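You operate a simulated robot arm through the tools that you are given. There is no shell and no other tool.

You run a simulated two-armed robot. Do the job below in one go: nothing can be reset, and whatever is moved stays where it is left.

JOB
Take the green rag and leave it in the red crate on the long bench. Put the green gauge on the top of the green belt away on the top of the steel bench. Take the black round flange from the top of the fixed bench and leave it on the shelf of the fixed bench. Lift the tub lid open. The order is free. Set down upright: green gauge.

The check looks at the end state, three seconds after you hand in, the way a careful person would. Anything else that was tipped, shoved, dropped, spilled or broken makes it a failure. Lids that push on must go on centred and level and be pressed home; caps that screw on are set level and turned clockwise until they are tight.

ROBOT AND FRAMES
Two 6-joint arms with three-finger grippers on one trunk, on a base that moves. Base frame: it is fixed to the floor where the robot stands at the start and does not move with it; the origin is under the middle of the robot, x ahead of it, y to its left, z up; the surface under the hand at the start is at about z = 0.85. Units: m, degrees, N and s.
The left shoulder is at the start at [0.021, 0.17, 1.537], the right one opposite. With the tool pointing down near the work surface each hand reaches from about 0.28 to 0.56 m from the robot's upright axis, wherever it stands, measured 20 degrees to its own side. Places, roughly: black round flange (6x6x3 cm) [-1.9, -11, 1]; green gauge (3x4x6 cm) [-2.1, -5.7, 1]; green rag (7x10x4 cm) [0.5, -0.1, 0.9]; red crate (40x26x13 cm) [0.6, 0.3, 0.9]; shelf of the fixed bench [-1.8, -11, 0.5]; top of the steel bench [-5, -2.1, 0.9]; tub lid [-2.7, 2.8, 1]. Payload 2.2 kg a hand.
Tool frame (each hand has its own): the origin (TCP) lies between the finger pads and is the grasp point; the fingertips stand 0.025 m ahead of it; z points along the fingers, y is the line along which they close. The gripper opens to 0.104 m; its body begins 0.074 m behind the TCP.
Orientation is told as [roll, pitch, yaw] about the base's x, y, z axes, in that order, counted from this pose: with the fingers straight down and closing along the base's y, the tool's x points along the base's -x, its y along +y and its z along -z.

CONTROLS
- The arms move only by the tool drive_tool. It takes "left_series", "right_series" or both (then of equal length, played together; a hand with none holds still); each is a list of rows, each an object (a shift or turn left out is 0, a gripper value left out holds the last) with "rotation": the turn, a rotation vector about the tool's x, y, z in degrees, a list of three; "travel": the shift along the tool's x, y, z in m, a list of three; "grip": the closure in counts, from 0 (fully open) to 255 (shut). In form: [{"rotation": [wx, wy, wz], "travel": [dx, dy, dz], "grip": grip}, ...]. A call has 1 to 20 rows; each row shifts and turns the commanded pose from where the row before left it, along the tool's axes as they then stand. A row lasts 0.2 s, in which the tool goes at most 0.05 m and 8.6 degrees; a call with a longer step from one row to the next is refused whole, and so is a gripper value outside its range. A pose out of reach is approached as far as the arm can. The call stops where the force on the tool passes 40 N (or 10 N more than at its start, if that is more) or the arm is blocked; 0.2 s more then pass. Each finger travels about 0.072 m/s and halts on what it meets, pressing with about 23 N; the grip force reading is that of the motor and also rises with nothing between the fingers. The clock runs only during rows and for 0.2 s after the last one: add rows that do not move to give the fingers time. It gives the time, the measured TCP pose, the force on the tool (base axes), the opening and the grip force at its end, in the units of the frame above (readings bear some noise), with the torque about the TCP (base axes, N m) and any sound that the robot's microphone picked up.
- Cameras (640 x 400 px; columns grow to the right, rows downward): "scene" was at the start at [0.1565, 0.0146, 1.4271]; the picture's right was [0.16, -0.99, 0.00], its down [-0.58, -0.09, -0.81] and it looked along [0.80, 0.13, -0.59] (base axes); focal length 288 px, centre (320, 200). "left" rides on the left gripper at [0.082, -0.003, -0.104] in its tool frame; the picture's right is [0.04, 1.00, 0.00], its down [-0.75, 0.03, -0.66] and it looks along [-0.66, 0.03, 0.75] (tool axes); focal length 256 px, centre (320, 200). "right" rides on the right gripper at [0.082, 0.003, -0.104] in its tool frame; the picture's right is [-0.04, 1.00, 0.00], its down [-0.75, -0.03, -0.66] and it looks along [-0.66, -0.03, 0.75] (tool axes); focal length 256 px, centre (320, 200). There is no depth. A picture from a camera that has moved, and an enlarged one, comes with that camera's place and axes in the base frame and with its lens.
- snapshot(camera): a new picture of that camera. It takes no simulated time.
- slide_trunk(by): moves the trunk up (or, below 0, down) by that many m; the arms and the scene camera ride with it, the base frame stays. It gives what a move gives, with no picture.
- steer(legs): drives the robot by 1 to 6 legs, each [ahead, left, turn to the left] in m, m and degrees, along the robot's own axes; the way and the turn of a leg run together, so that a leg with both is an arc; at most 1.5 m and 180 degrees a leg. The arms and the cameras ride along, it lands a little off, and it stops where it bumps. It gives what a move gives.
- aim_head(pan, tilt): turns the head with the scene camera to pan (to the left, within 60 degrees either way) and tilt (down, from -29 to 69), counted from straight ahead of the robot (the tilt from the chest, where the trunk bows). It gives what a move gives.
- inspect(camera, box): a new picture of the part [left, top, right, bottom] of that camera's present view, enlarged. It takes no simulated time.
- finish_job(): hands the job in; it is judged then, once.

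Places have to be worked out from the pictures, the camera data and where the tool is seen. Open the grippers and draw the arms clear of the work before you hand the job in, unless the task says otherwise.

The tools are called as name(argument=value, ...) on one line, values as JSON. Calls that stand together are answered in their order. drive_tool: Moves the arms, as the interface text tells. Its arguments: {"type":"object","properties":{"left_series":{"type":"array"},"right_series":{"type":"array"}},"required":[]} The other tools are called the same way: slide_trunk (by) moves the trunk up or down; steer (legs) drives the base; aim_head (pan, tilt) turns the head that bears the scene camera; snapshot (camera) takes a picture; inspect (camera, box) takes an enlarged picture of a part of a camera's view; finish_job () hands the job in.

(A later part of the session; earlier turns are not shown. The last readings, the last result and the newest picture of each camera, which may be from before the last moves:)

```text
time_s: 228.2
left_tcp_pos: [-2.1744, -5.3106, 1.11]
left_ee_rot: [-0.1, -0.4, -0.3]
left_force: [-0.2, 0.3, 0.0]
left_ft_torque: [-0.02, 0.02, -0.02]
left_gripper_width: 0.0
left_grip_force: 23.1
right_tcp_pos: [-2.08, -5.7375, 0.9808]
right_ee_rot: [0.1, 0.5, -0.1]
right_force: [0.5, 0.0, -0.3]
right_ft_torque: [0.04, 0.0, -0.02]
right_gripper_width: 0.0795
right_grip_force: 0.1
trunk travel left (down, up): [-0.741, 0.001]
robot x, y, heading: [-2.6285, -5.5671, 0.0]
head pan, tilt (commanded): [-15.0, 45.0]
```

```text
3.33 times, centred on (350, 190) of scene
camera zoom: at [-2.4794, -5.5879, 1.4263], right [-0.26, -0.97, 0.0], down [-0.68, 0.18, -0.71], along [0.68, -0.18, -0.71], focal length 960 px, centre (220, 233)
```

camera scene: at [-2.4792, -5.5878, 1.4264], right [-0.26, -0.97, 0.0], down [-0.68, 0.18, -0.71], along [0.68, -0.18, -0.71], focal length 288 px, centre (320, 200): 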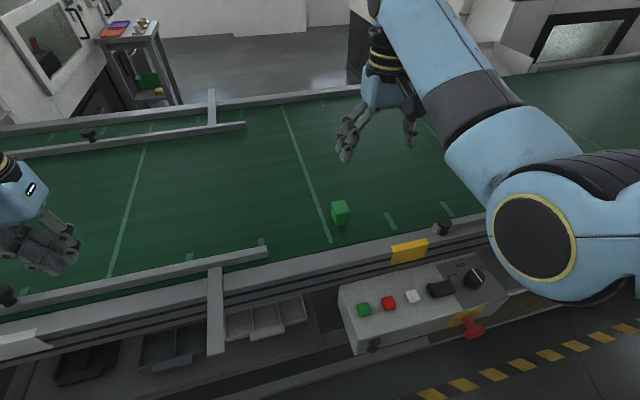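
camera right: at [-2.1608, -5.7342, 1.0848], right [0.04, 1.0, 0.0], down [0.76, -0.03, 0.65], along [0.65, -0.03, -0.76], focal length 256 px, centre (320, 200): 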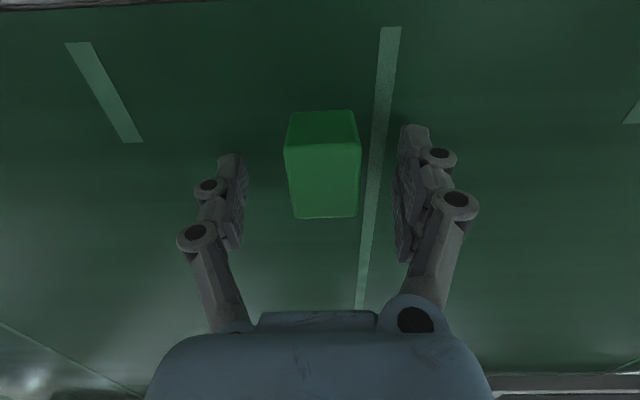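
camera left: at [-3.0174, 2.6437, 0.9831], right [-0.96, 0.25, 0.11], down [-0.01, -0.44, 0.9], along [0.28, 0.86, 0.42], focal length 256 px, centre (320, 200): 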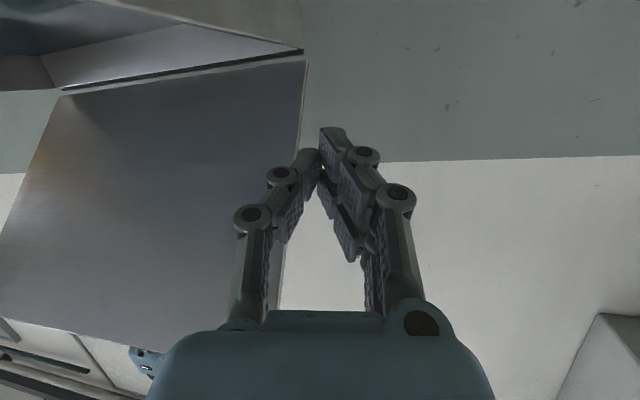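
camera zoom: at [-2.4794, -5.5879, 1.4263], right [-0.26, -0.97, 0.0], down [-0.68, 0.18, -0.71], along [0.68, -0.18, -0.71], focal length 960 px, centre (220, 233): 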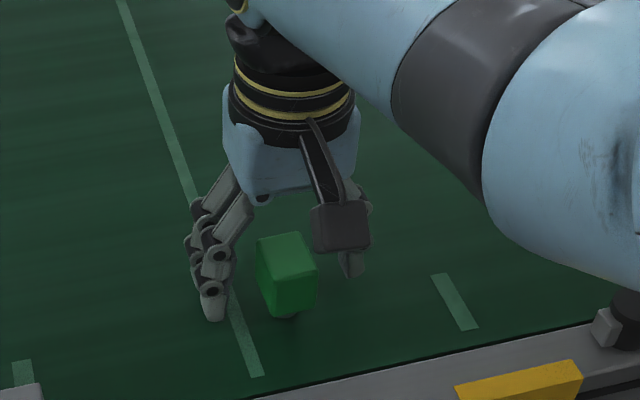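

The gauge hasn't moved. With the corrected height its centre is at about [-2.100, -5.7355], so I'll shift back 19 mm at the same height and then close gently.

drive_tool(right_series=[{"travel": [0.01, 0.001, 0]}, {"travel": [0.0095, 0.001, 0]}, {}, {"grip": 100}, {"grip": 130}, {}])

snapshot(camera="right")

```text
time_s: 229.6
left_tcp_pos: [-2.174, -5.311, 1.1107]
left_ee_rot: [0.0, -0.4, -0.3]
left_force: [0.1, -0.2, 0.1]
left_ft_torque: [0.02, -0.02, 0.0]
left_gripper_width: 0.0
left_grip_force: 22.3
right_tcp_pos: [-2.1003, -5.7355, 0.981]
right_ee_rot: [0.0, 0.5, 0.0]
right_force: [-0.3, -0.3, 1.0]
right_ft_torque: [0.01, 0.01, -0.01]
right_gripper_width: 0.0509
right_grip_force: 0.0
trunk travel left (down, up): [-0.741, 0.001]
robot x, y, heading: [-2.629, -5.5694, -0.4]
head pan, tilt (commanded): [-15.0, 45.0]
```

```text
taken
camera right: at [-2.1802, -5.7329, 1.0853], right [0.04, 1.0, 0.0], down [0.76, -0.03, 0.65], along [0.65, -0.03, -0.76], focal length 256 px, centre (320, 200)
```

right: 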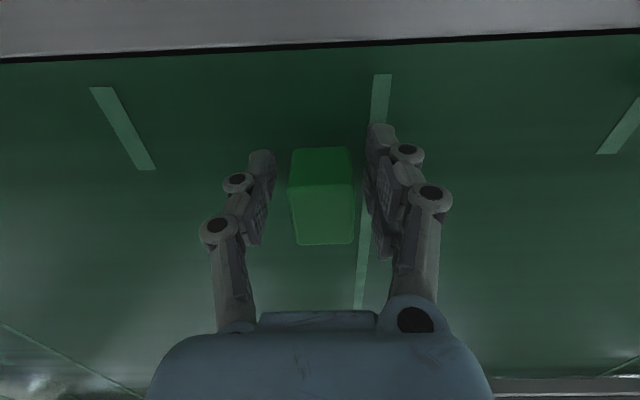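

The gauge is centred between the pads. I'll close the rest of the way gently.

drive_tool(right_series=[{"grip": 145}, {"grip": 155}, {"grip": 165}, {"grip": 175}, {"grip": 190}, {"grip": 255}, {}, {}, {}])

snapshot(camera="right")

```text
time_s: 231.6
left_tcp_pos: [-2.1741, -5.3111, 1.1107]
left_ee_rot: [0.0, -0.3, -0.3]
left_force: [-0.3, 0.3, 0.0]
left_ft_torque: [-0.02, -0.01, -0.02]
left_gripper_width: 0.0
left_grip_force: 23.7
right_tcp_pos: [-2.0993, -5.7366, 0.98]
right_ee_rot: [0.0, 0.6, -0.1]
right_force: [0.0, 1.5, 0.7]
right_ft_torque: [0.0, -0.01, -0.03]
right_gripper_width: 0.0277
right_grip_force: 23.0
trunk travel left (down, up): [-0.741, 0.001]
robot x, y, heading: [-2.6286, -5.5673, -0.1]
head pan, tilt (commanded): [-15.0, 45.0]
```

```text
taken
camera right: at [-2.1802, -5.7328, 1.0853], right [0.04, 1.0, 0.0], down [0.76, -0.03, 0.65], along [0.65, -0.03, -0.76], focal length 256 px, centre (320, 200)
```

right: 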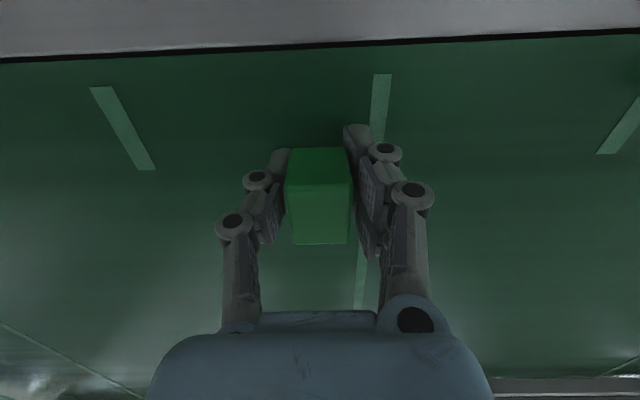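

Held at 28 mm with 23 N. I noted that the grip is about 30 mm above the gauge's base. I'll lift it straight up and check.

drive_tool(right_series=[{"travel": [0, 0, -0.015]}, {"travel": [0, 0, -0.03]}, {"travel": [0, 0, -0.04]}, {"travel": [-0.02, 0, -0.04]}, {"travel": [-0.02, 0, -0.03]}, {}])

snapshot(camera="right")

snapshot(camera="scene")

```text
time_s: 233.0
left_tcp_pos: [-2.1753, -5.3115, 1.111]
left_ee_rot: [0.0, -0.4, -0.3]
left_force: [-0.6, -0.1, 0.0]
left_ft_torque: [0.03, 0.0, -0.02]
left_gripper_width: 0.0
left_grip_force: 23.2
right_tcp_pos: [-2.0579, -5.7361, 1.1355]
right_ee_rot: [0.0, 0.5, -0.1]
right_force: [-0.1, -0.2, -0.3]
right_ft_torque: [0.0, -0.02, -0.02]
right_gripper_width: 0.0276
right_grip_force: 23.5
trunk travel left (down, up): [-0.741, 0.001]
robot x, y, heading: [-2.6261, -5.5689, -0.1]
head pan, tilt (commanded): [-15.0, 45.0]
```

```text
taken
camera right: at [-2.138, -5.7326, 1.2407], right [0.04, 1.0, 0.0], down [0.76, -0.03, 0.65], along [0.65, -0.03, -0.76], focal length 256 px, centre (320, 200)
```

right: 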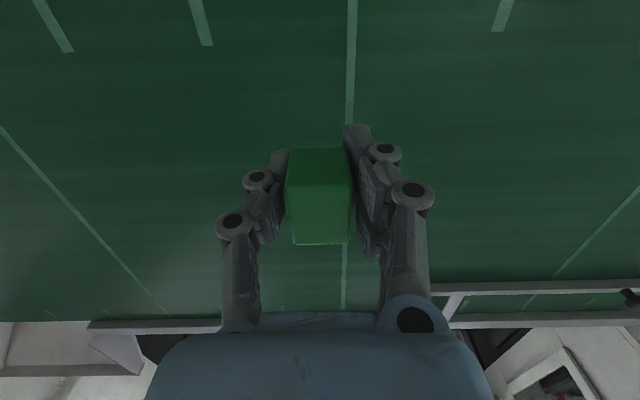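

```text
taken
camera scene: at [-2.4797, -5.5881, 1.4263], right [-0.26, -0.97, 0.0], down [-0.68, 0.18, -0.71], along [0.68, -0.18, -0.71], focal length 288 px, centre (320, 200)
```

scene: 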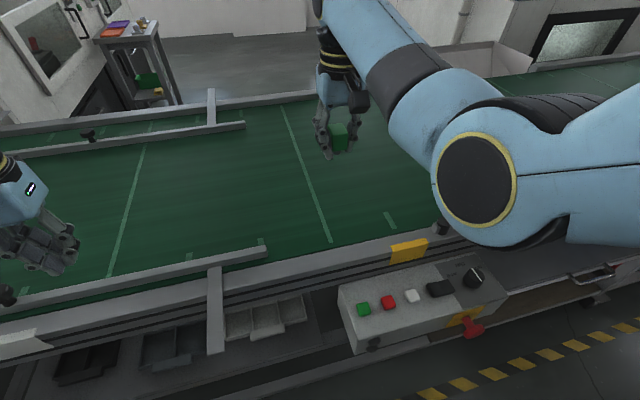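

The gauge is held upright. I'll back out from the belt, turn to face +y, and drive back up the aisle to y≈-2.5 beside the steel bench.

steer(legs=[[-0.65, 0, 0], [0, 0, 90], [1.5, 0, 0], [1.4, 0, 0]])

aim_head(pan=55, tilt=20)

snapshot(camera="scene")

snapshot(camera="right")

```text
time_s: 254.2
left_tcp_pos: [-3.5615, -2.1873, 1.1104]
left_ee_rot: [0.0, -0.4, 89.6]
left_force: [-0.3, -0.3, -0.3]
left_ft_torque: [0.0, 0.01, 0.01]
left_gripper_width: 0.0
left_grip_force: 22.9
right_tcp_pos: [-3.1351, -2.0697, 1.1374]
right_ee_rot: [0.0, 0.5, 89.8]
right_force: [0.6, -0.5, -1.4]
right_ft_torque: [0.01, 0.0, 0.0]
right_gripper_width: 0.0269
right_grip_force: 22.6
trunk travel left (down, up): [-0.741, 0.001]
robot x, y, heading: [-3.3038, -2.6396, 89.7]
head pan, tilt (commanded): [-15.0, 45.0]
```

```text
time_s: 255.6
left_tcp_pos: [-3.5609, -2.1873, 1.1106]
left_ee_rot: [0.0, -0.4, 89.6]
left_force: [0.1, -0.1, 0.0]
left_ft_torque: [0.0, 0.03, 0.0]
left_gripper_width: 0.0001
left_grip_force: 23.2
right_tcp_pos: [-3.1354, -2.0708, 1.1366]
right_ee_rot: [0.0, 0.4, 89.8]
right_force: [0.2, 0.1, -0.4]
right_ft_torque: [0.03, 0.02, -0.01]
right_gripper_width: 0.0268
right_grip_force: 22.8
trunk travel left (down, up): [-0.741, 0.001]
robot x, y, heading: [-3.3049, -2.6403, 89.9]
head pan, tilt (commanded): [55.0, 20.0]
```

```text
taken
camera scene: at [-3.3812, -2.5167, 1.4649], right [0.58, 0.82, 0.0], down [0.28, -0.2, -0.94], along [-0.77, 0.54, -0.34], focal length 288 px, centre (320, 200)
```

scene: 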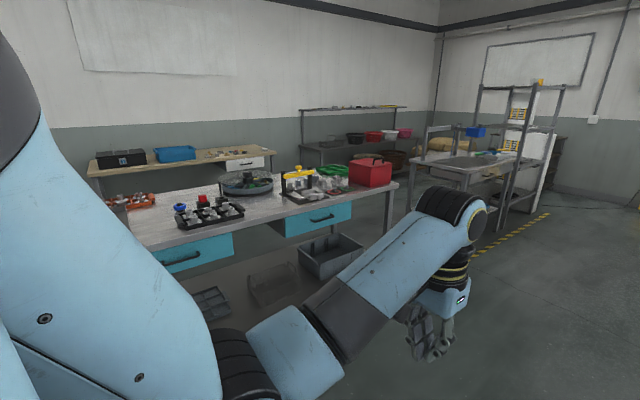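

```text
taken
camera right: at [-3.1393, -2.152, 1.2403], right [-1.0, 0.04, 0.0], down [0.03, 0.76, 0.65], along [0.03, 0.65, -0.76], focal length 256 px, centre (320, 200)
```

right: 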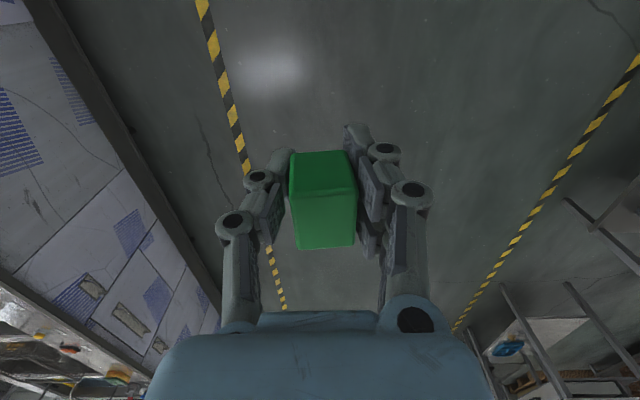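

The steel bench's front edge is at x≈-4.58, and there's free top surface around [-4.72, -1.9] between the black tray and the yellow item. I'll turn to face it and come closer.

steer(legs=[[0, 0, 90], [0.5, -0.55, 0]])

aim_head(pan=-10, tilt=30)

snapshot(camera="scene")

```text
time_s: 263.6
left_tcp_pos: [-4.275, -2.364, 1.1105]
left_ee_rot: [0.0, -0.3, -178.8]
left_force: [-0.2, 0.1, 0.0]
left_ft_torque: [0.02, -0.01, 0.0]
left_gripper_width: 0.0002
left_grip_force: 22.5
right_tcp_pos: [-4.4036, -1.9434, 1.1368]
right_ee_rot: [0.0, 0.6, -178.7]
right_force: [0.2, -0.1, -0.8]
right_ft_torque: [-0.03, -0.01, -0.01]
right_gripper_width: 0.0267
right_grip_force: 23.4
trunk travel left (down, up): [-0.741, 0.001]
robot x, y, heading: [-3.826, -2.0949, -179.0]
head pan, tilt (commanded): [55.0, 20.0]
```

```text
time_s: 265.0
left_tcp_pos: [-4.2756, -2.3655, 1.1114]
left_ee_rot: [0.1, -0.4, -178.9]
left_force: [1.0, -0.5, -0.3]
left_ft_torque: [-0.02, -0.02, 0.01]
left_gripper_width: 0.0
left_grip_force: 23.1
right_tcp_pos: [-4.4023, -1.9431, 1.1366]
right_ee_rot: [0.0, 0.4, -178.8]
right_force: [-0.1, -0.8, -1.4]
right_ft_torque: [0.01, -0.03, 0.0]
right_gripper_width: 0.0264
right_grip_force: 23.3
trunk travel left (down, up): [-0.741, 0.001]
robot x, y, heading: [-3.8277, -2.0973, -178.7]
head pan, tilt (commanded): [-10.0, 30.0]
```

```text
taken
camera scene: at [-3.9878, -2.0852, 1.4489], right [0.15, 0.99, 0.0], down [0.49, -0.08, -0.87], along [-0.86, 0.13, -0.5], focal length 288 px, centre (320, 200)
```

scene: 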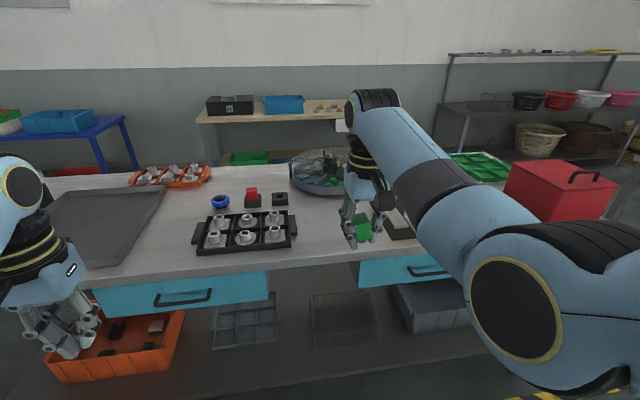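

My arm hides part of the spot. I'll look through the right hand camera as well and zoom in on the area.

snapshot(camera="right")

inspect(camera="scene", box=[180, 150, 480, 300])

```text
taken
camera right: at [-4.3214, -1.9453, 1.2403], right [-0.02, -1.0, 0.0], down [-0.76, 0.01, 0.65], along [-0.65, 0.01, -0.76], focal length 256 px, centre (320, 200)
```

right: 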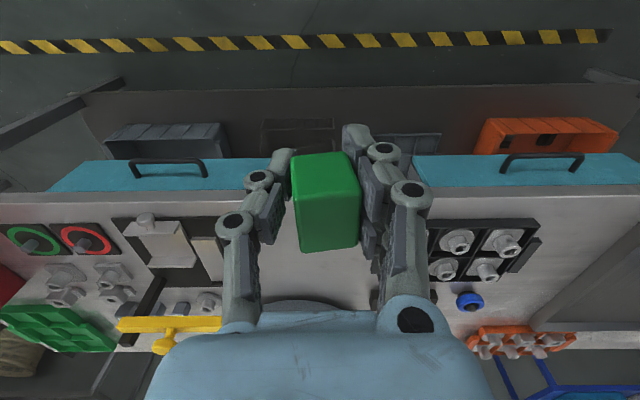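

```text
2.13 times, centred on (330, 225) of scene
camera zoom: at [-3.9878, -2.0852, 1.4489], right [0.15, 0.99, 0.0], down [0.49, -0.08, -0.87], along [-0.86, 0.13, -0.5], focal length 614 px, centre (299, 147)
```

zoom: 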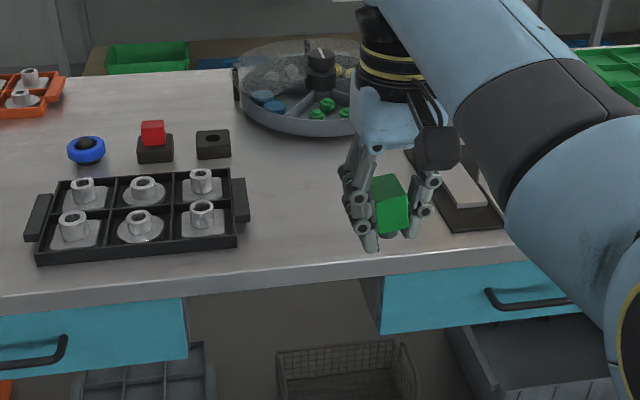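

There's a clear patch around [-4.70, -1.945], between the black tray (edge y≈-2.13) and the small plate (edge y≈-1.78). I'll drive ahead 0.34 m to bring the hand over it.

steer(legs=[[0.34, 0, -0.8]])

aim_head(pan=-15, tilt=45)

snapshot(camera="right")

snapshot(camera="scene")

```text
time_s: 267.2
left_tcp_pos: [-4.6135, -2.3648, 1.1113]
left_ee_rot: [0.0, -0.4, -179.7]
left_force: [-0.2, 1.2, 0.4]
left_ft_torque: [0.0, 0.01, 0.02]
left_gripper_width: 0.0002
left_grip_force: 22.7
right_tcp_pos: [-4.737, -1.9428, 1.1359]
right_ee_rot: [0.0, 0.4, -179.5]
right_force: [0.1, -1.0, -1.1]
right_ft_torque: [0.02, 0.0, 0.02]
right_gripper_width: 0.0266
right_grip_force: 22.6
trunk travel left (down, up): [-0.741, 0.001]
robot x, y, heading: [-4.1624, -2.101, -179.5]
head pan, tilt (commanded): [-10.0, 30.0]
```

```text
time_s: 267.9
left_tcp_pos: [-4.6142, -2.3645, 1.1111]
left_ee_rot: [-0.1, -0.3, -179.6]
left_force: [0.2, -0.8, 0.7]
left_ft_torque: [0.0, -0.01, -0.01]
left_gripper_width: 0.0
left_grip_force: 23.1
right_tcp_pos: [-4.7362, -1.9409, 1.1361]
right_ee_rot: [0.0, 0.5, -179.5]
right_force: [-0.6, -0.2, -0.7]
right_ft_torque: [0.03, 0.01, 0.02]
right_gripper_width: 0.0266
right_grip_force: 22.9
trunk travel left (down, up): [-0.741, 0.001]
robot x, y, heading: [-4.1631, -2.1011, -179.3]
head pan, tilt (commanded): [-15.0, 45.0]
```

```text
taken
camera right: at [-4.6548, -1.9444, 1.2402], right [-0.03, -1.0, 0.0], down [-0.76, 0.02, 0.65], along [-0.65, 0.02, -0.76], focal length 256 px, centre (320, 200)
```

right: 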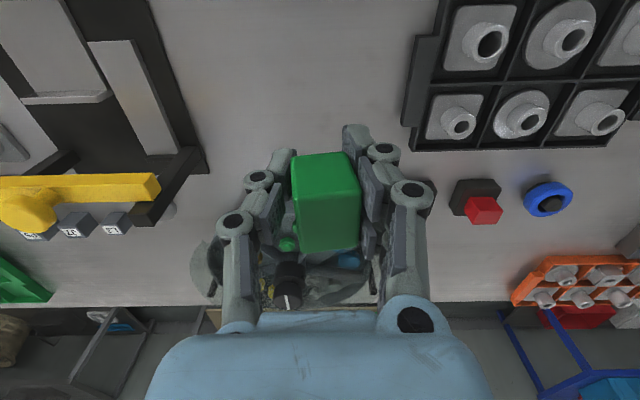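

```text
taken
camera scene: at [-4.3126, -2.0829, 1.4263], right [0.25, 0.97, 0.0], down [0.68, -0.18, -0.71], along [-0.68, 0.18, -0.71], focal length 288 px, centre (320, 200)
```

scene: 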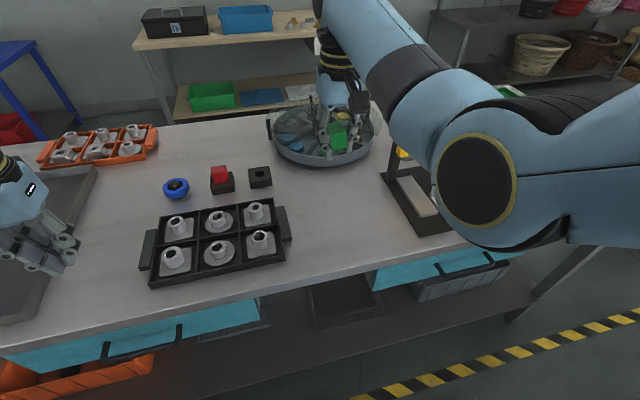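

Now I see the spot well: tray edge at y≈-2.04, plate edge at y≈-1.77, table z≈0.905. I'll set down at about [-4.70, -1.91]; first lower to TCP z≈0.97 above it.

drive_tool(right_series=[{"travel": [0.018, -0.015, 0.03]}, {"travel": [0.018, -0.015, 0.03]}, {"travel": [0, 0, 0.04]}, {"travel": [0, 0, 0.04]}, {"travel": [0, 0, 0.02], "rotation": [0, -0.5, 0]}, {}])

snapshot(camera="right")

inspect(camera="scene", box=[250, 120, 430, 270])

```text
time_s: 269.3
left_tcp_pos: [-4.6132, -2.3657, 1.1112]
left_ee_rot: [0.0, -0.5, -179.6]
left_force: [0.7, 1.1, 0.0]
left_ft_torque: [0.0, -0.01, -0.01]
left_gripper_width: 0.0
left_grip_force: 23.3
right_tcp_pos: [-4.6979, -1.9097, 0.9768]
right_ee_rot: [0.0, 0.0, -179.6]
right_force: [-0.2, -0.1, -1.1]
right_ft_torque: [0.0, 0.01, 0.01]
right_gripper_width: 0.0265
right_grip_force: 22.3
trunk travel left (down, up): [-0.741, 0.001]
robot x, y, heading: [-4.1628, -2.1034, -179.5]
head pan, tilt (commanded): [-15.0, 45.0]
```

```text
taken
camera right: at [-4.6168, -1.9128, 1.0805], right [-0.03, -1.0, 0.0], down [-0.75, 0.02, 0.66], along [-0.66, 0.02, -0.75], focal length 256 px, centre (320, 200)
```

right: 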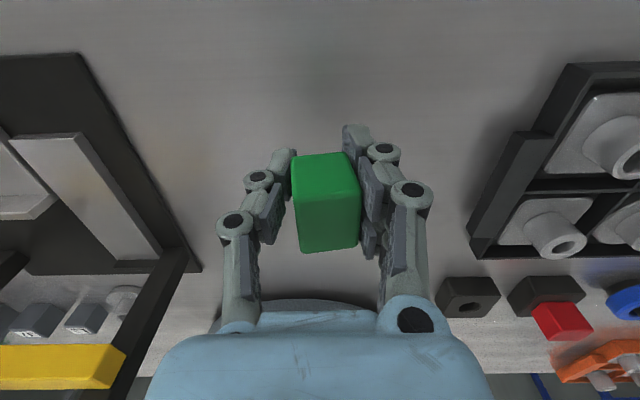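

```text
2.67 times, centred on (340, 195) of scene
camera zoom: at [-4.3127, -2.0829, 1.4263], right [0.25, 0.97, 0.0], down [0.69, -0.18, -0.71], along [-0.68, 0.18, -0.71], focal length 768 px, centre (267, 213)
```

zoom: 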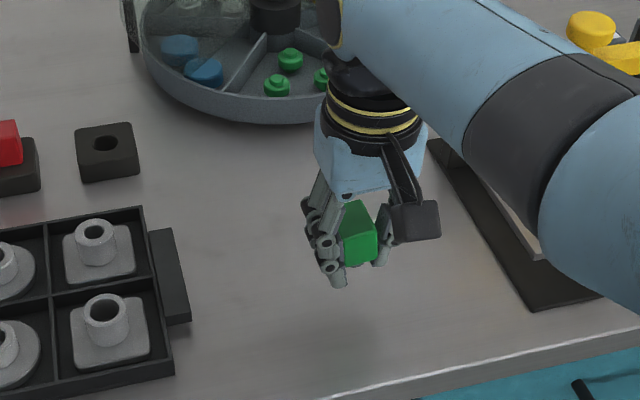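

Let me check the gauge's attitude in the grip closely before setting it down.

inspect(camera="right", box=[240, 110, 420, 270])

inspect(camera="scene", box=[300, 170, 390, 250])

```text
2.50 times, centred on (330, 190) of right
camera zoom: at [-4.6168, -1.9128, 1.0805], right [-0.03, -1.0, 0.0], down [-0.75, 0.02, 0.66], along [-0.66, 0.02, -0.75], focal length 640 px, centre (295, 225)
```

zoom: 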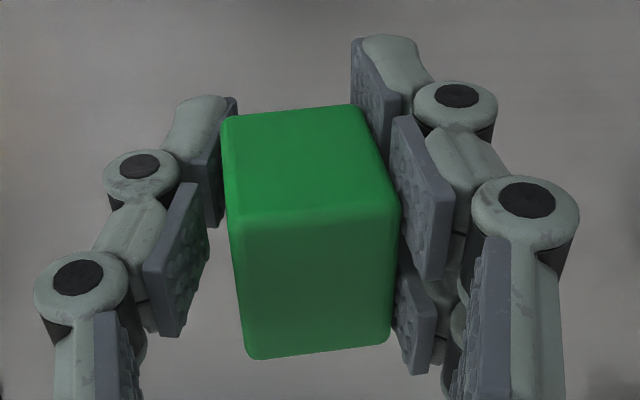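

```text
5.00 times, centred on (345, 210) of scene
camera zoom: at [-4.3127, -2.0829, 1.4263], right [0.25, 0.97, 0.0], down [0.69, -0.18, -0.71], along [-0.68, 0.18, -0.71], focal length 1440 px, centre (195, 150)
```

zoom: 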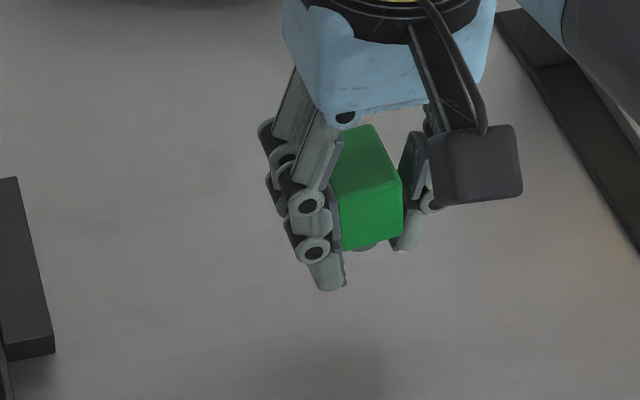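

The gauge is close to upright (a few degrees of lean at most). I'll lower in small steps, watching the force for contact.

drive_tool(right_series=[{"travel": [0, 0, 0.01]}, {"travel": [0, 0, 0.01]}, {"travel": [0, 0, 0.004]}, {"travel": [0, 0, 0.003]}, {}])

drive_tool(right_series=[{"travel": [0, 0, 0.003]}, {"travel": [0, 0, 0.002]}, {}])

inspect(camera="scene", box=[300, 170, 390, 250])

```text
time_s: 270.5
left_tcp_pos: [-4.6138, -2.3644, 1.1107]
left_ee_rot: [0.0, -0.4, -179.6]
left_force: [0.7, -0.1, 0.2]
left_ft_torque: [0.0, -0.05, -0.02]
left_gripper_width: 0.0
left_grip_force: 22.8
right_tcp_pos: [-4.6975, -1.9113, 0.9494]
right_ee_rot: [0.0, 0.1, -179.5]
right_force: [0.4, -0.4, -1.2]
right_ft_torque: [0.0, 0.03, 0.01]
right_gripper_width: 0.0265
right_grip_force: 23.3
trunk travel left (down, up): [-0.741, 0.001]
robot x, y, heading: [-4.1647, -2.1054, -180.0]
head pan, tilt (commanded): [-15.0, 45.0]
```

```text
time_s: 271.3
left_tcp_pos: [-4.6141, -2.3643, 1.1095]
left_ee_rot: [0.0, -0.5, -179.7]
left_force: [1.0, -0.5, -0.4]
left_ft_torque: [0.0, -0.02, 0.01]
left_gripper_width: 0.0001
left_grip_force: 22.7
right_tcp_pos: [-4.6986, -1.9114, 0.9444]
right_ee_rot: [-0.1, 0.0, -179.6]
right_force: [0.6, -0.2, -1.1]
right_ft_torque: [0.02, 0.01, 0.0]
right_gripper_width: 0.0265
right_grip_force: 23.3
trunk travel left (down, up): [-0.741, 0.001]
robot x, y, heading: [-4.1627, -2.1009, -179.3]
head pan, tilt (commanded): [-15.0, 45.0]
```

```text
5.00 times, centred on (345, 210) of scene
camera zoom: at [-4.3126, -2.0828, 1.4263], right [0.25, 0.97, 0.0], down [0.69, -0.18, -0.71], along [-0.68, 0.18, -0.71], focal length 1440 px, centre (195, 150)
```

zoom: 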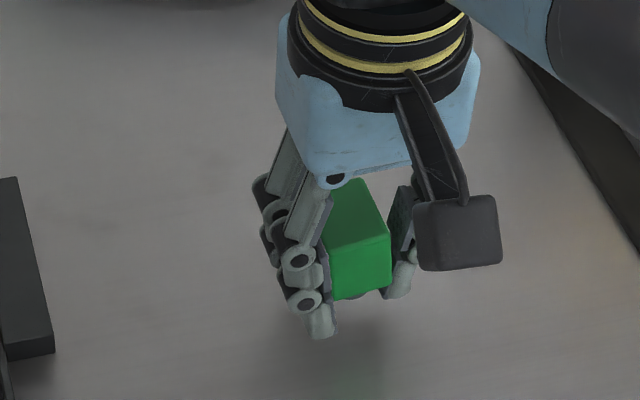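

No contact yet. I'll continue down in 2-3 mm steps.

drive_tool(right_series=[{"travel": [0, 0, 0.003]}, {"travel": [0, 0, 0.002]}, {}])

drive_tool(right_series=[{"travel": [0, 0, 0.002]}, {"travel": [0, 0, 0.002]}, {}])

snapshot(camera="right")

```text
time_s: 272.1
left_tcp_pos: [-4.6143, -2.365, 1.1103]
left_ee_rot: [0.0, -0.4, -179.5]
left_force: [0.0, 0.0, 0.4]
left_ft_torque: [-0.03, -0.02, -0.03]
left_gripper_width: 0.0
left_grip_force: 23.4
right_tcp_pos: [-4.699, -1.9115, 0.9399]
right_ee_rot: [0.0, 0.0, -179.4]
right_force: [0.2, -0.7, -1.1]
right_ft_torque: [0.01, -0.03, 0.04]
right_gripper_width: 0.0265
right_grip_force: 22.6
trunk travel left (down, up): [-0.741, 0.001]
robot x, y, heading: [-4.1619, -2.1011, -179.3]
head pan, tilt (commanded): [-15.0, 45.0]
```

```text
time_s: 272.9
left_tcp_pos: [-4.6136, -2.3649, 1.1104]
left_ee_rot: [0.0, -0.5, -179.5]
left_force: [0.1, -0.4, 0.3]
left_ft_torque: [-0.01, -0.01, -0.03]
left_gripper_width: 0.0003
left_grip_force: 23.4
right_tcp_pos: [-4.6986, -1.9099, 0.9353]
right_ee_rot: [0.0, 0.0, -179.4]
right_force: [0.5, 0.8, -0.5]
right_ft_torque: [0.0, -0.03, 0.01]
right_gripper_width: 0.0265
right_grip_force: 22.9
trunk travel left (down, up): [-0.741, 0.001]
robot x, y, heading: [-4.1621, -2.1056, -179.5]
head pan, tilt (commanded): [-15.0, 45.0]
```

```text
taken
camera right: at [-4.6167, -1.9142, 1.039], right [-0.03, -1.0, 0.0], down [-0.75, 0.02, 0.66], along [-0.66, 0.02, -0.75], focal length 256 px, centre (320, 200)
```

right: 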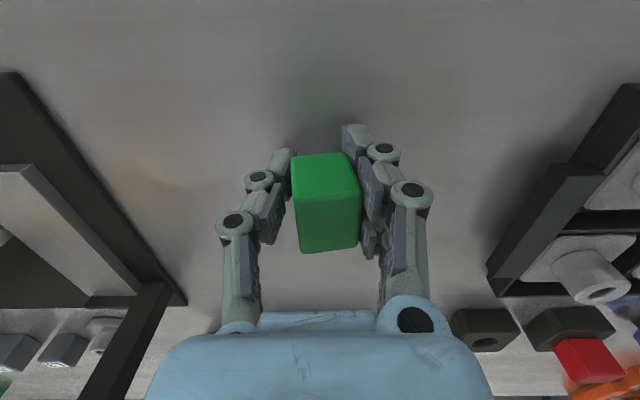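

Still no contact; the green reflection on the top suggests a couple of centimetres more. I'll continue carefully.

drive_tool(right_series=[{"travel": [0, 0, 0.002]}, {"travel": [0, 0, 0.002]}, {"travel": [0, 0, 0.001]}, {}])

drive_tool(right_series=[{"travel": [0, 0, 0.002]}, {"travel": [0, 0, 0.002]}, {}])

drive_tool(right_series=[{"travel": [0, 0, 0.002]}, {"travel": [0, 0, 0.001]}, {}])

```text
time_s: 273.9
left_tcp_pos: [-4.6145, -2.3643, 1.1093]
left_ee_rot: [-0.1, -0.3, -179.7]
left_force: [0.1, -0.3, 0.2]
left_ft_torque: [0.05, 0.0, 0.04]
left_gripper_width: 0.0
left_grip_force: 23.2
right_tcp_pos: [-4.6976, -1.9112, 0.9297]
right_ee_rot: [0.0, 0.0, -179.5]
right_force: [0.0, -1.1, -1.3]
right_ft_torque: [0.02, 0.01, 0.02]
right_gripper_width: 0.0263
right_grip_force: 23.4
trunk travel left (down, up): [-0.741, 0.001]
robot x, y, heading: [-4.1639, -2.1046, -179.4]
head pan, tilt (commanded): [-15.0, 45.0]
```

```text
time_s: 274.7
left_tcp_pos: [-4.6123, -2.3644, 1.1114]
left_ee_rot: [-0.2, -0.3, -179.6]
left_force: [-0.2, 0.9, 0.0]
left_ft_torque: [0.02, 0.01, -0.01]
left_gripper_width: 0.0
left_grip_force: 23.0
right_tcp_pos: [-4.6983, -1.9106, 0.9276]
right_ee_rot: [0.0, -0.1, -179.5]
right_force: [-1.8, -0.6, 8.2]
right_ft_torque: [-0.03, 0.06, -0.02]
right_gripper_width: 0.0263
right_grip_force: 23.0
trunk travel left (down, up): [-0.741, 0.001]
robot x, y, heading: [-4.1628, -2.1025, -179.5]
head pan, tilt (commanded): [-15.0, 45.0]
```

```text
time_s: 275.5
left_tcp_pos: [-4.6125, -2.3656, 1.1109]
left_ee_rot: [-0.1, -0.5, -179.6]
left_force: [0.5, -0.4, 0.6]
left_ft_torque: [0.04, 0.04, 0.03]
left_gripper_width: 0.0002
left_grip_force: 23.3
right_tcp_pos: [-4.6984, -1.9121, 0.9254]
right_ee_rot: [-0.1, -0.2, -179.5]
right_force: [-0.8, 0.1, 24.5]
right_ft_torque: [-0.26, -0.09, 0.01]
right_gripper_width: 0.0263
right_grip_force: 22.7
trunk travel left (down, up): [-0.741, 0.001]
robot x, y, heading: [-4.1648, -2.1029, -179.5]
head pan, tilt (commanded): [-15.0, 45.0]
```

Contact: 24 N at TCP z=0.9254, so the gauge's base is on the top (z≈0.90). I'll back off 1.5 mm to a light touch and look at how it stands.

drive_tool(right_series=[{"travel": [0, 0, -0.0015]}, {}, {}])

inspect(camera="right", box=[240, 110, 420, 270])

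inspect(camera="scene", box=[300, 170, 390, 250])

```text
time_s: 276.3
left_tcp_pos: [-4.6122, -2.3648, 1.1111]
left_ee_rot: [-0.1, -0.3, -179.7]
left_force: [-0.5, 0.0, -0.1]
left_ft_torque: [-0.02, 0.0, -0.01]
left_gripper_width: 0.0
left_grip_force: 23.5
right_tcp_pos: [-4.6988, -1.913, 0.9243]
right_ee_rot: [0.0, -0.1, -179.5]
right_force: [-3.2, -1.2, 21.0]
right_ft_torque: [-0.25, 0.03, 0.0]
right_gripper_width: 0.0261
right_grip_force: 23.0
trunk travel left (down, up): [-0.741, 0.001]
robot x, y, heading: [-4.16, -2.1011, -179.6]
head pan, tilt (commanded): [-15.0, 45.0]
```

```text
2.50 times, centred on (330, 190) of right
camera zoom: at [-4.6163, -1.9149, 1.0289], right [-0.03, -1.0, 0.0], down [-0.75, 0.02, 0.66], along [-0.66, 0.02, -0.75], focal length 640 px, centre (295, 225)
```

zoom: 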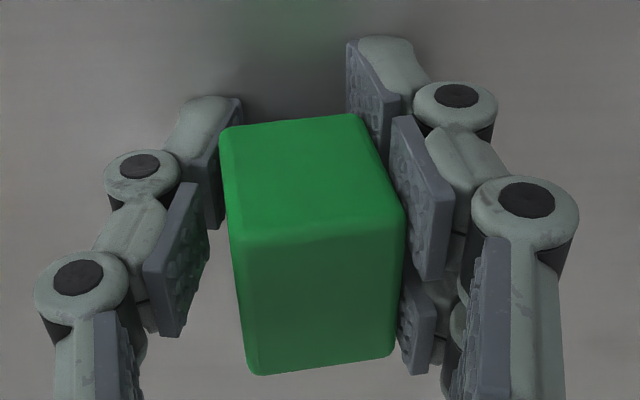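

```text
5.00 times, centred on (345, 210) of scene
camera zoom: at [-4.3112, -2.0837, 1.4265], right [0.25, 0.97, 0.0], down [0.68, -0.18, -0.71], along [-0.69, 0.18, -0.71], focal length 1440 px, centre (195, 150)
```

zoom: 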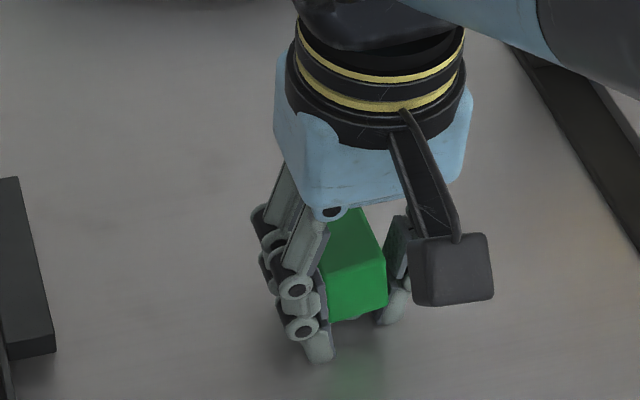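

The base is on the surface. I'll ease the press off by 2 mm and open the fingers slowly.

drive_tool(right_series=[{"travel": [0, 0, -0.002]}, {}, {"grip": 192}, {"grip": 186}, {"grip": 180}, {"grip": 174}, {"grip": 165}, {}, {}])

inspect(camera="right", box=[240, 110, 420, 270])

```text
time_s: 278.3
left_tcp_pos: [-4.6137, -2.3647, 1.1103]
left_ee_rot: [0.0, -0.4, -179.6]
left_force: [0.4, 0.1, 0.0]
left_ft_torque: [-0.02, -0.01, 0.03]
left_gripper_width: 0.0002
left_grip_force: 23.1
right_tcp_pos: [-4.6994, -1.9112, 0.9275]
right_ee_rot: [0.0, 0.0, -179.4]
right_force: [0.4, -0.2, -0.2]
right_ft_torque: [0.02, 0.04, -0.01]
right_gripper_width: 0.0367
right_grip_force: 0.0
trunk travel left (down, up): [-0.741, 0.001]
robot x, y, heading: [-4.1638, -2.106, -179.3]
head pan, tilt (commanded): [-15.0, 45.0]
```

```text
2.50 times, centred on (330, 190) of right
camera zoom: at [-4.6167, -1.9143, 1.0306], right [-0.03, -1.0, 0.0], down [-0.75, 0.02, 0.66], along [-0.66, 0.02, -0.75], focal length 640 px, centre (295, 225)
```

zoom: 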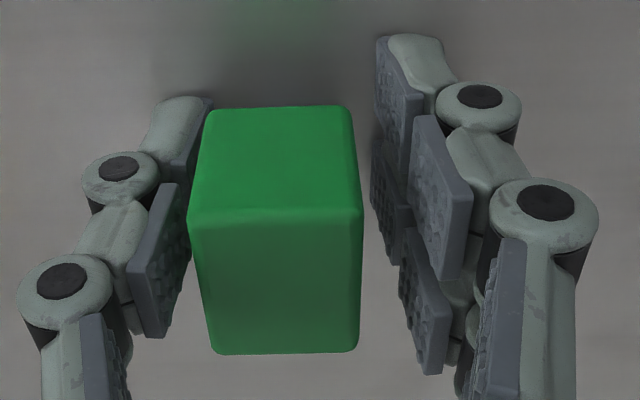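

The gauge stands level on its own now. I'll open further and withdraw straight up.

drive_tool(right_series=[{"grip": 140}, {"grip": 100}, {"grip": 60}, {"grip": 30}, {}, {"travel": [0, 0, -0.02]}, {"travel": [0, 0, -0.04]}, {"travel": [0, 0, -0.04]}, {"travel": [0, 0, -0.04]}, {"travel": [0, 0, -0.03]}, {}])

snapshot(camera="right")

inspect(camera="scene", box=[270, 150, 420, 270])

```text
time_s: 280.7
left_tcp_pos: [-4.6129, -2.3635, 1.1099]
left_ee_rot: [0.0, -0.4, -179.6]
left_force: [-0.3, 0.4, 0.9]
left_ft_torque: [0.02, -0.01, 0.0]
left_gripper_width: 0.0
left_grip_force: 23.0
right_tcp_pos: [-4.6981, -1.911, 1.0981]
right_ee_rot: [0.0, -0.1, -179.6]
right_force: [0.0, 1.2, -0.1]
right_ft_torque: [-0.02, 0.0, 0.02]
right_gripper_width: 0.0919
right_grip_force: 0.0
trunk travel left (down, up): [-0.741, 0.001]
robot x, y, heading: [-4.1643, -2.0984, -179.8]
head pan, tilt (commanded): [-15.0, 45.0]
```

```text
taken
camera right: at [-4.6165, -1.9136, 1.2025], right [-0.03, -1.0, 0.0], down [-0.75, 0.02, 0.66], along [-0.66, 0.02, -0.76], focal length 256 px, centre (320, 200)
```

right: 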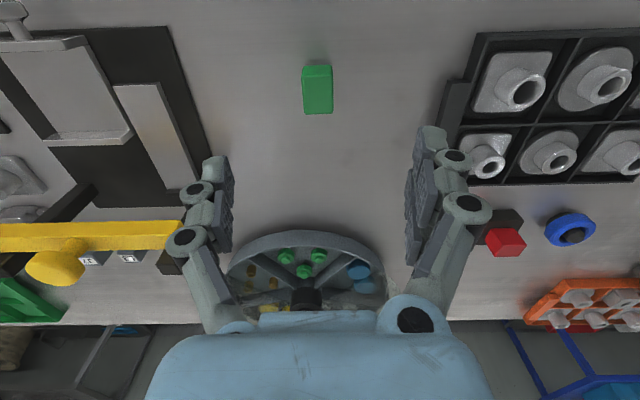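

```text
3.33 times, centred on (345, 210) of scene
camera zoom: at [-4.3127, -2.0827, 1.4262], right [0.25, 0.97, 0.0], down [0.69, -0.18, -0.71], along [-0.68, 0.18, -0.71], focal length 960 px, centre (237, 167)
```

zoom: 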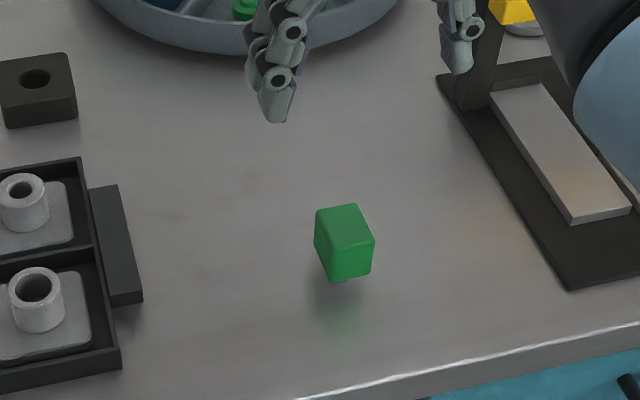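

The gauge stands upright on the steel bench. I'll back away into the aisle, turn to face -y, and drive toward the fixed bench near [-1.9, -11], first to about y=-6.6, then look.

steer(legs=[[-0.88, 0, 0], [0, 0, 89.5], [1.5, 0, 0], [1.5, 0, 0], [1.5, 0, 0]])

aim_head(pan=15, tilt=12)

snapshot(camera="scene")

```text
time_s: 310.4
left_tcp_pos: [-3.0489, -7.053, 1.1111]
left_ee_rot: [0.0, -0.4, -91.4]
left_force: [-0.2, -0.7, -0.8]
left_ft_torque: [0.02, 0.0, 0.03]
left_gripper_width: 0.0002
left_grip_force: 22.6
right_tcp_pos: [-3.5042, -7.123, 1.0981]
right_ee_rot: [0.1, 0.0, -91.3]
right_force: [0.1, 0.1, -0.9]
right_ft_torque: [0.04, 0.01, 0.01]
right_gripper_width: 0.0917
right_grip_force: 0.1
trunk travel left (down, up): [-0.741, 0.001]
robot x, y, heading: [-3.2975, -6.5948, -91.3]
head pan, tilt (commanded): [-15.0, 45.0]
```

```text
time_s: 311.3
left_tcp_pos: [-3.0492, -7.052, 1.1101]
left_ee_rot: [-0.2, -0.4, -91.4]
left_force: [0.3, 0.7, 0.2]
left_ft_torque: [-0.02, 0.02, -0.01]
left_gripper_width: 0.0001
left_grip_force: 23.4
right_tcp_pos: [-3.5035, -7.123, 1.0979]
right_ee_rot: [0.0, 0.0, -91.4]
right_force: [-0.3, 0.7, 0.1]
right_ft_torque: [-0.03, -0.03, 0.0]
right_gripper_width: 0.0917
right_grip_force: 0.0
trunk travel left (down, up): [-0.741, 0.001]
robot x, y, heading: [-3.2936, -6.5968, -91.3]
head pan, tilt (commanded): [15.0, 12.0]
```

```text
taken
camera scene: at [-3.276, -6.7544, 1.4779], right [-0.97, -0.24, 0.0], down [-0.05, 0.2, -0.98], along [0.23, -0.95, -0.21], focal length 288 px, centre (320, 200)
```

scene: 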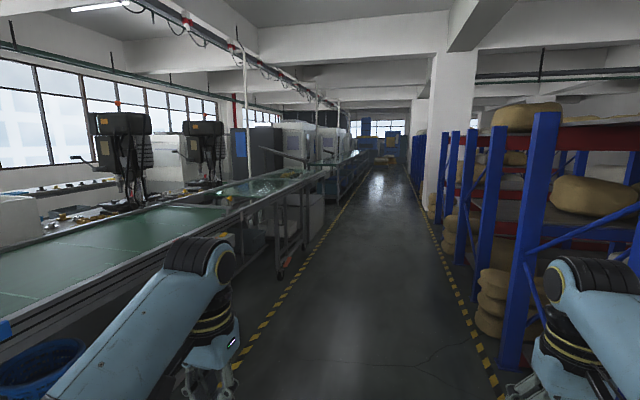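

The aisle stays clear, about 1.5 m wide. I'll continue to about y=-9.5, correcting the heading, and look at the fixed bench.

steer(legs=[[1.49, 0.1, 1.3], [1.4, 0, 0]])

aim_head(pan=30, tilt=18)

snapshot(camera="scene")

```text
time_s: 325.2
left_tcp_pos: [-2.9974, -9.9261, 1.1101]
left_ee_rot: [0.1, -0.4, -91.3]
left_force: [-1.0, 0.0, -0.2]
left_ft_torque: [-0.01, -0.03, -0.02]
left_gripper_width: 0.0
left_grip_force: 23.2
right_tcp_pos: [-3.4544, -9.9991, 1.099]
right_ee_rot: [0.0, 0.1, -91.2]
right_force: [1.0, 0.3, -0.4]
right_ft_torque: [0.0, 0.03, 0.0]
right_gripper_width: 0.0918
right_grip_force: 0.1
trunk travel left (down, up): [-0.741, 0.001]
robot x, y, heading: [-3.2451, -9.4704, -91.3]
head pan, tilt (commanded): [15.0, 12.0]
```

```text
time_s: 326.0
left_tcp_pos: [-2.9979, -9.9277, 1.1102]
left_ee_rot: [-0.1, -0.4, -91.3]
left_force: [0.8, -1.1, 0.4]
left_ft_torque: [0.0, 0.01, 0.0]
left_gripper_width: 0.0001
left_grip_force: 22.8
right_tcp_pos: [-3.4542, -9.9989, 1.098]
right_ee_rot: [0.0, -0.1, -91.1]
right_force: [-0.3, 0.1, -0.1]
right_ft_torque: [0.01, -0.02, 0.01]
right_gripper_width: 0.0915
right_grip_force: 0.0
trunk travel left (down, up): [-0.741, 0.001]
robot x, y, heading: [-3.2477, -9.4712, -91.1]
head pan, tilt (commanded): [30.0, 18.0]
```

```text
taken
camera scene: at [-3.2031, -9.6207, 1.4682], right [-0.88, -0.48, 0.0], down [-0.15, 0.27, -0.95], along [0.46, -0.83, -0.31], focal length 288 px, centre (320, 200)
```

scene: 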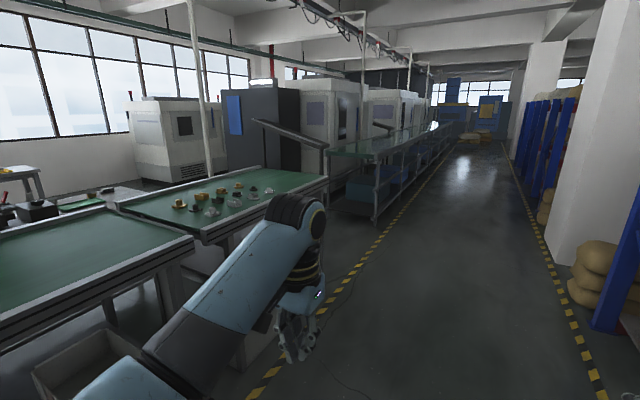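

The fixed bench is the green-topped section with several flanges on it. I'll zoom in.

inspect(camera="scene", box=[120, 150, 330, 290])

```text
2.86 times, centred on (225, 220) of scene
camera zoom: at [-3.2031, -9.6207, 1.4682], right [-0.88, -0.48, 0.0], down [-0.15, 0.27, -0.95], along [0.46, -0.83, -0.31], focal length 823 px, centre (591, 143)
```

zoom: 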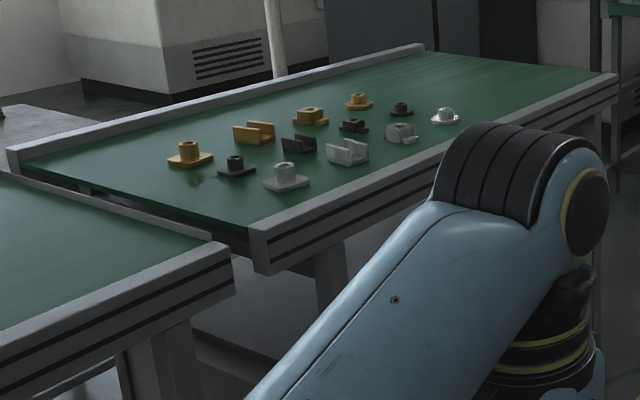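

The black round flange is the right-hand one of the black row, at about [-1.95, -10.99]. I'll drive to y≈-10.8 and turn to face the bench to see its top and its shelf.

steer(legs=[[1.33, 0, 0], [0, 0, 91.1]])

aim_head(pan=0, tilt=25)

snapshot(camera="scene")

inspect(camera="scene", box=[200, 130, 500, 330])

```text
time_s: 336.6
left_tcp_pos: [-2.8156, -10.586, 1.1106]
left_ee_rot: [-0.1, -0.4, -2.6]
left_force: [0.5, 0.4, -0.1]
left_ft_torque: [-0.01, 0.0, -0.01]
left_gripper_width: 0.0
left_grip_force: 23.1
right_tcp_pos: [-2.7543, -11.0438, 1.0987]
right_ee_rot: [0.0, 0.0, -2.4]
right_force: [1.1, 0.1, 0.6]
right_ft_torque: [0.01, 0.0, 0.01]
right_gripper_width: 0.0916
right_grip_force: 0.1
trunk travel left (down, up): [-0.741, 0.001]
robot x, y, heading: [-3.2788, -10.8233, -2.4]
head pan, tilt (commanded): [30.0, 18.0]
```

```text
time_s: 337.5
left_tcp_pos: [-2.8161, -10.5856, 1.1109]
left_ee_rot: [-0.1, -0.4, -2.6]
left_force: [-0.4, -0.5, 0.7]
left_ft_torque: [-0.01, 0.0, -0.01]
left_gripper_width: 0.0001
left_grip_force: 23.2
right_tcp_pos: [-2.7538, -11.0431, 1.0985]
right_ee_rot: [0.0, 0.1, -2.4]
right_force: [0.3, -0.4, 0.8]
right_ft_torque: [-0.01, 0.04, 0.01]
right_gripper_width: 0.0916
right_grip_force: 0.1
trunk travel left (down, up): [-0.741, 0.001]
robot x, y, heading: [-3.2791, -10.8248, -2.6]
head pan, tilt (commanded): [0.0, 25.0]
```

```text
taken
camera scene: at [-3.1168, -10.8299, 1.4569], right [-0.04, -1.0, 0.0], down [-0.42, 0.02, -0.91], along [0.91, -0.04, -0.42], focal length 288 px, centre (320, 200)
```

scene: 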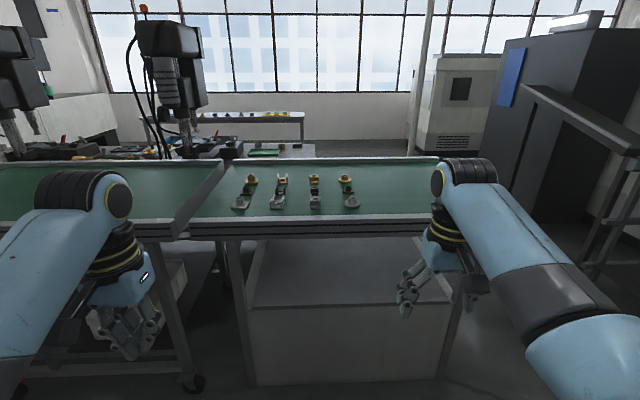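

```text
2.00 times, centred on (350, 230) of scene
camera zoom: at [-3.1168, -10.8299, 1.4569], right [-0.04, -1.0, 0.0], down [-0.42, 0.02, -0.91], along [0.91, -0.04, -0.42], focal length 576 px, centre (260, 140)
```

zoom: 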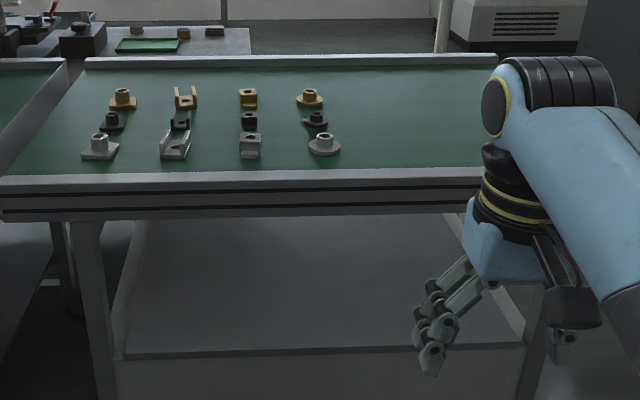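

The bench top (z≈0.955) has its front rail at x≈-2.185; below it is a box-like shelf at z≈0.5 with its front edge at about x=-2.15. The black round flange is at about [-1.964, -11.005]. To fit under the rail later I'll grip its boss with the tool tilted 35° forward. First I swing the left hand aside and tilt the right tool, here in free space.

drive_tool(left_series=[{"travel": [0.0257, 0.0343, 0]}, {"travel": [0.0257, 0.0343, 0]}, {"travel": [0.0257, 0.0343, 0]}, {"travel": [0.0257, 0.0343, 0]}, {"travel": [0.0257, 0.0343, 0]}, {"travel": [0.0257, 0.0343, 0]}, {"travel": [0.0257, 0.0343, 0]}, {}], right_series=[{"rotation": [0, -7, 0], "grip": 60}, {"rotation": [0, -7, 0]}, {"rotation": [0, -7, 0]}, {"rotation": [0, -7, 0]}, {"rotation": [0, -7, 0]}, {}, {}, {}])

steer(legs=[[0, 0, 2.6]])

snapshot(camera="scene")

```text
time_s: 339.3
left_tcp_pos: [-2.9826, -10.3376, 1.1093]
left_ee_rot: [-0.1, -0.4, -2.5]
left_force: [-0.4, 0.3, 0.0]
left_ft_torque: [0.04, 0.01, -0.01]
left_gripper_width: 0.0
left_grip_force: 22.7
right_tcp_pos: [-2.7563, -11.044, 1.0983]
right_ee_rot: [0.2, -35.0, -2.5]
right_force: [0.0, -1.0, 0.2]
right_ft_torque: [0.02, 0.01, 0.01]
right_gripper_width: 0.0796
right_grip_force: 0.1
trunk travel left (down, up): [-0.741, 0.001]
robot x, y, heading: [-3.2799, -10.8227, -2.3]
head pan, tilt (commanded): [0.0, 25.0]
```

```text
time_s: 340.1
left_tcp_pos: [-3.0054, -10.323, 1.1093]
left_ee_rot: [-0.1, -0.4, 0.0]
left_force: [0.1, 0.5, -0.5]
left_ft_torque: [-0.01, 0.0, 0.0]
left_gripper_width: 0.0
left_grip_force: 22.9
right_tcp_pos: [-2.746, -11.0192, 1.0991]
right_ee_rot: [0.0, -35.0, 0.1]
right_force: [-0.4, 0.4, 0.5]
right_ft_torque: [-0.01, 0.06, 0.02]
right_gripper_width: 0.0794
right_grip_force: 0.1
trunk travel left (down, up): [-0.741, 0.001]
robot x, y, heading: [-3.2818, -10.8283, -0.0]
head pan, tilt (commanded): [0.0, 25.0]
```

```text
taken
camera scene: at [-3.1166, -10.8226, 1.4568], right [0.0, -1.0, 0.0], down [-0.42, 0.0, -0.91], along [0.91, 0.0, -0.42], focal length 288 px, centre (320, 200)
```

scene: 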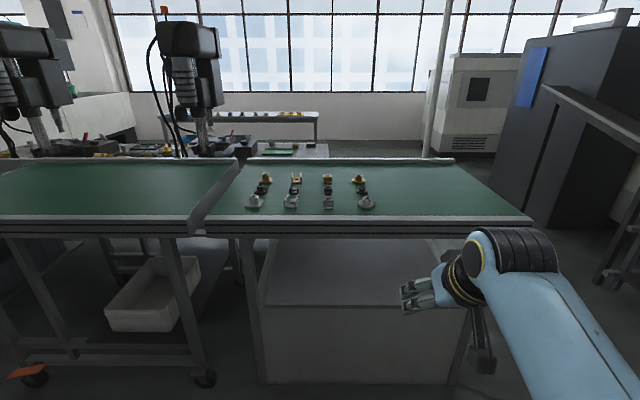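

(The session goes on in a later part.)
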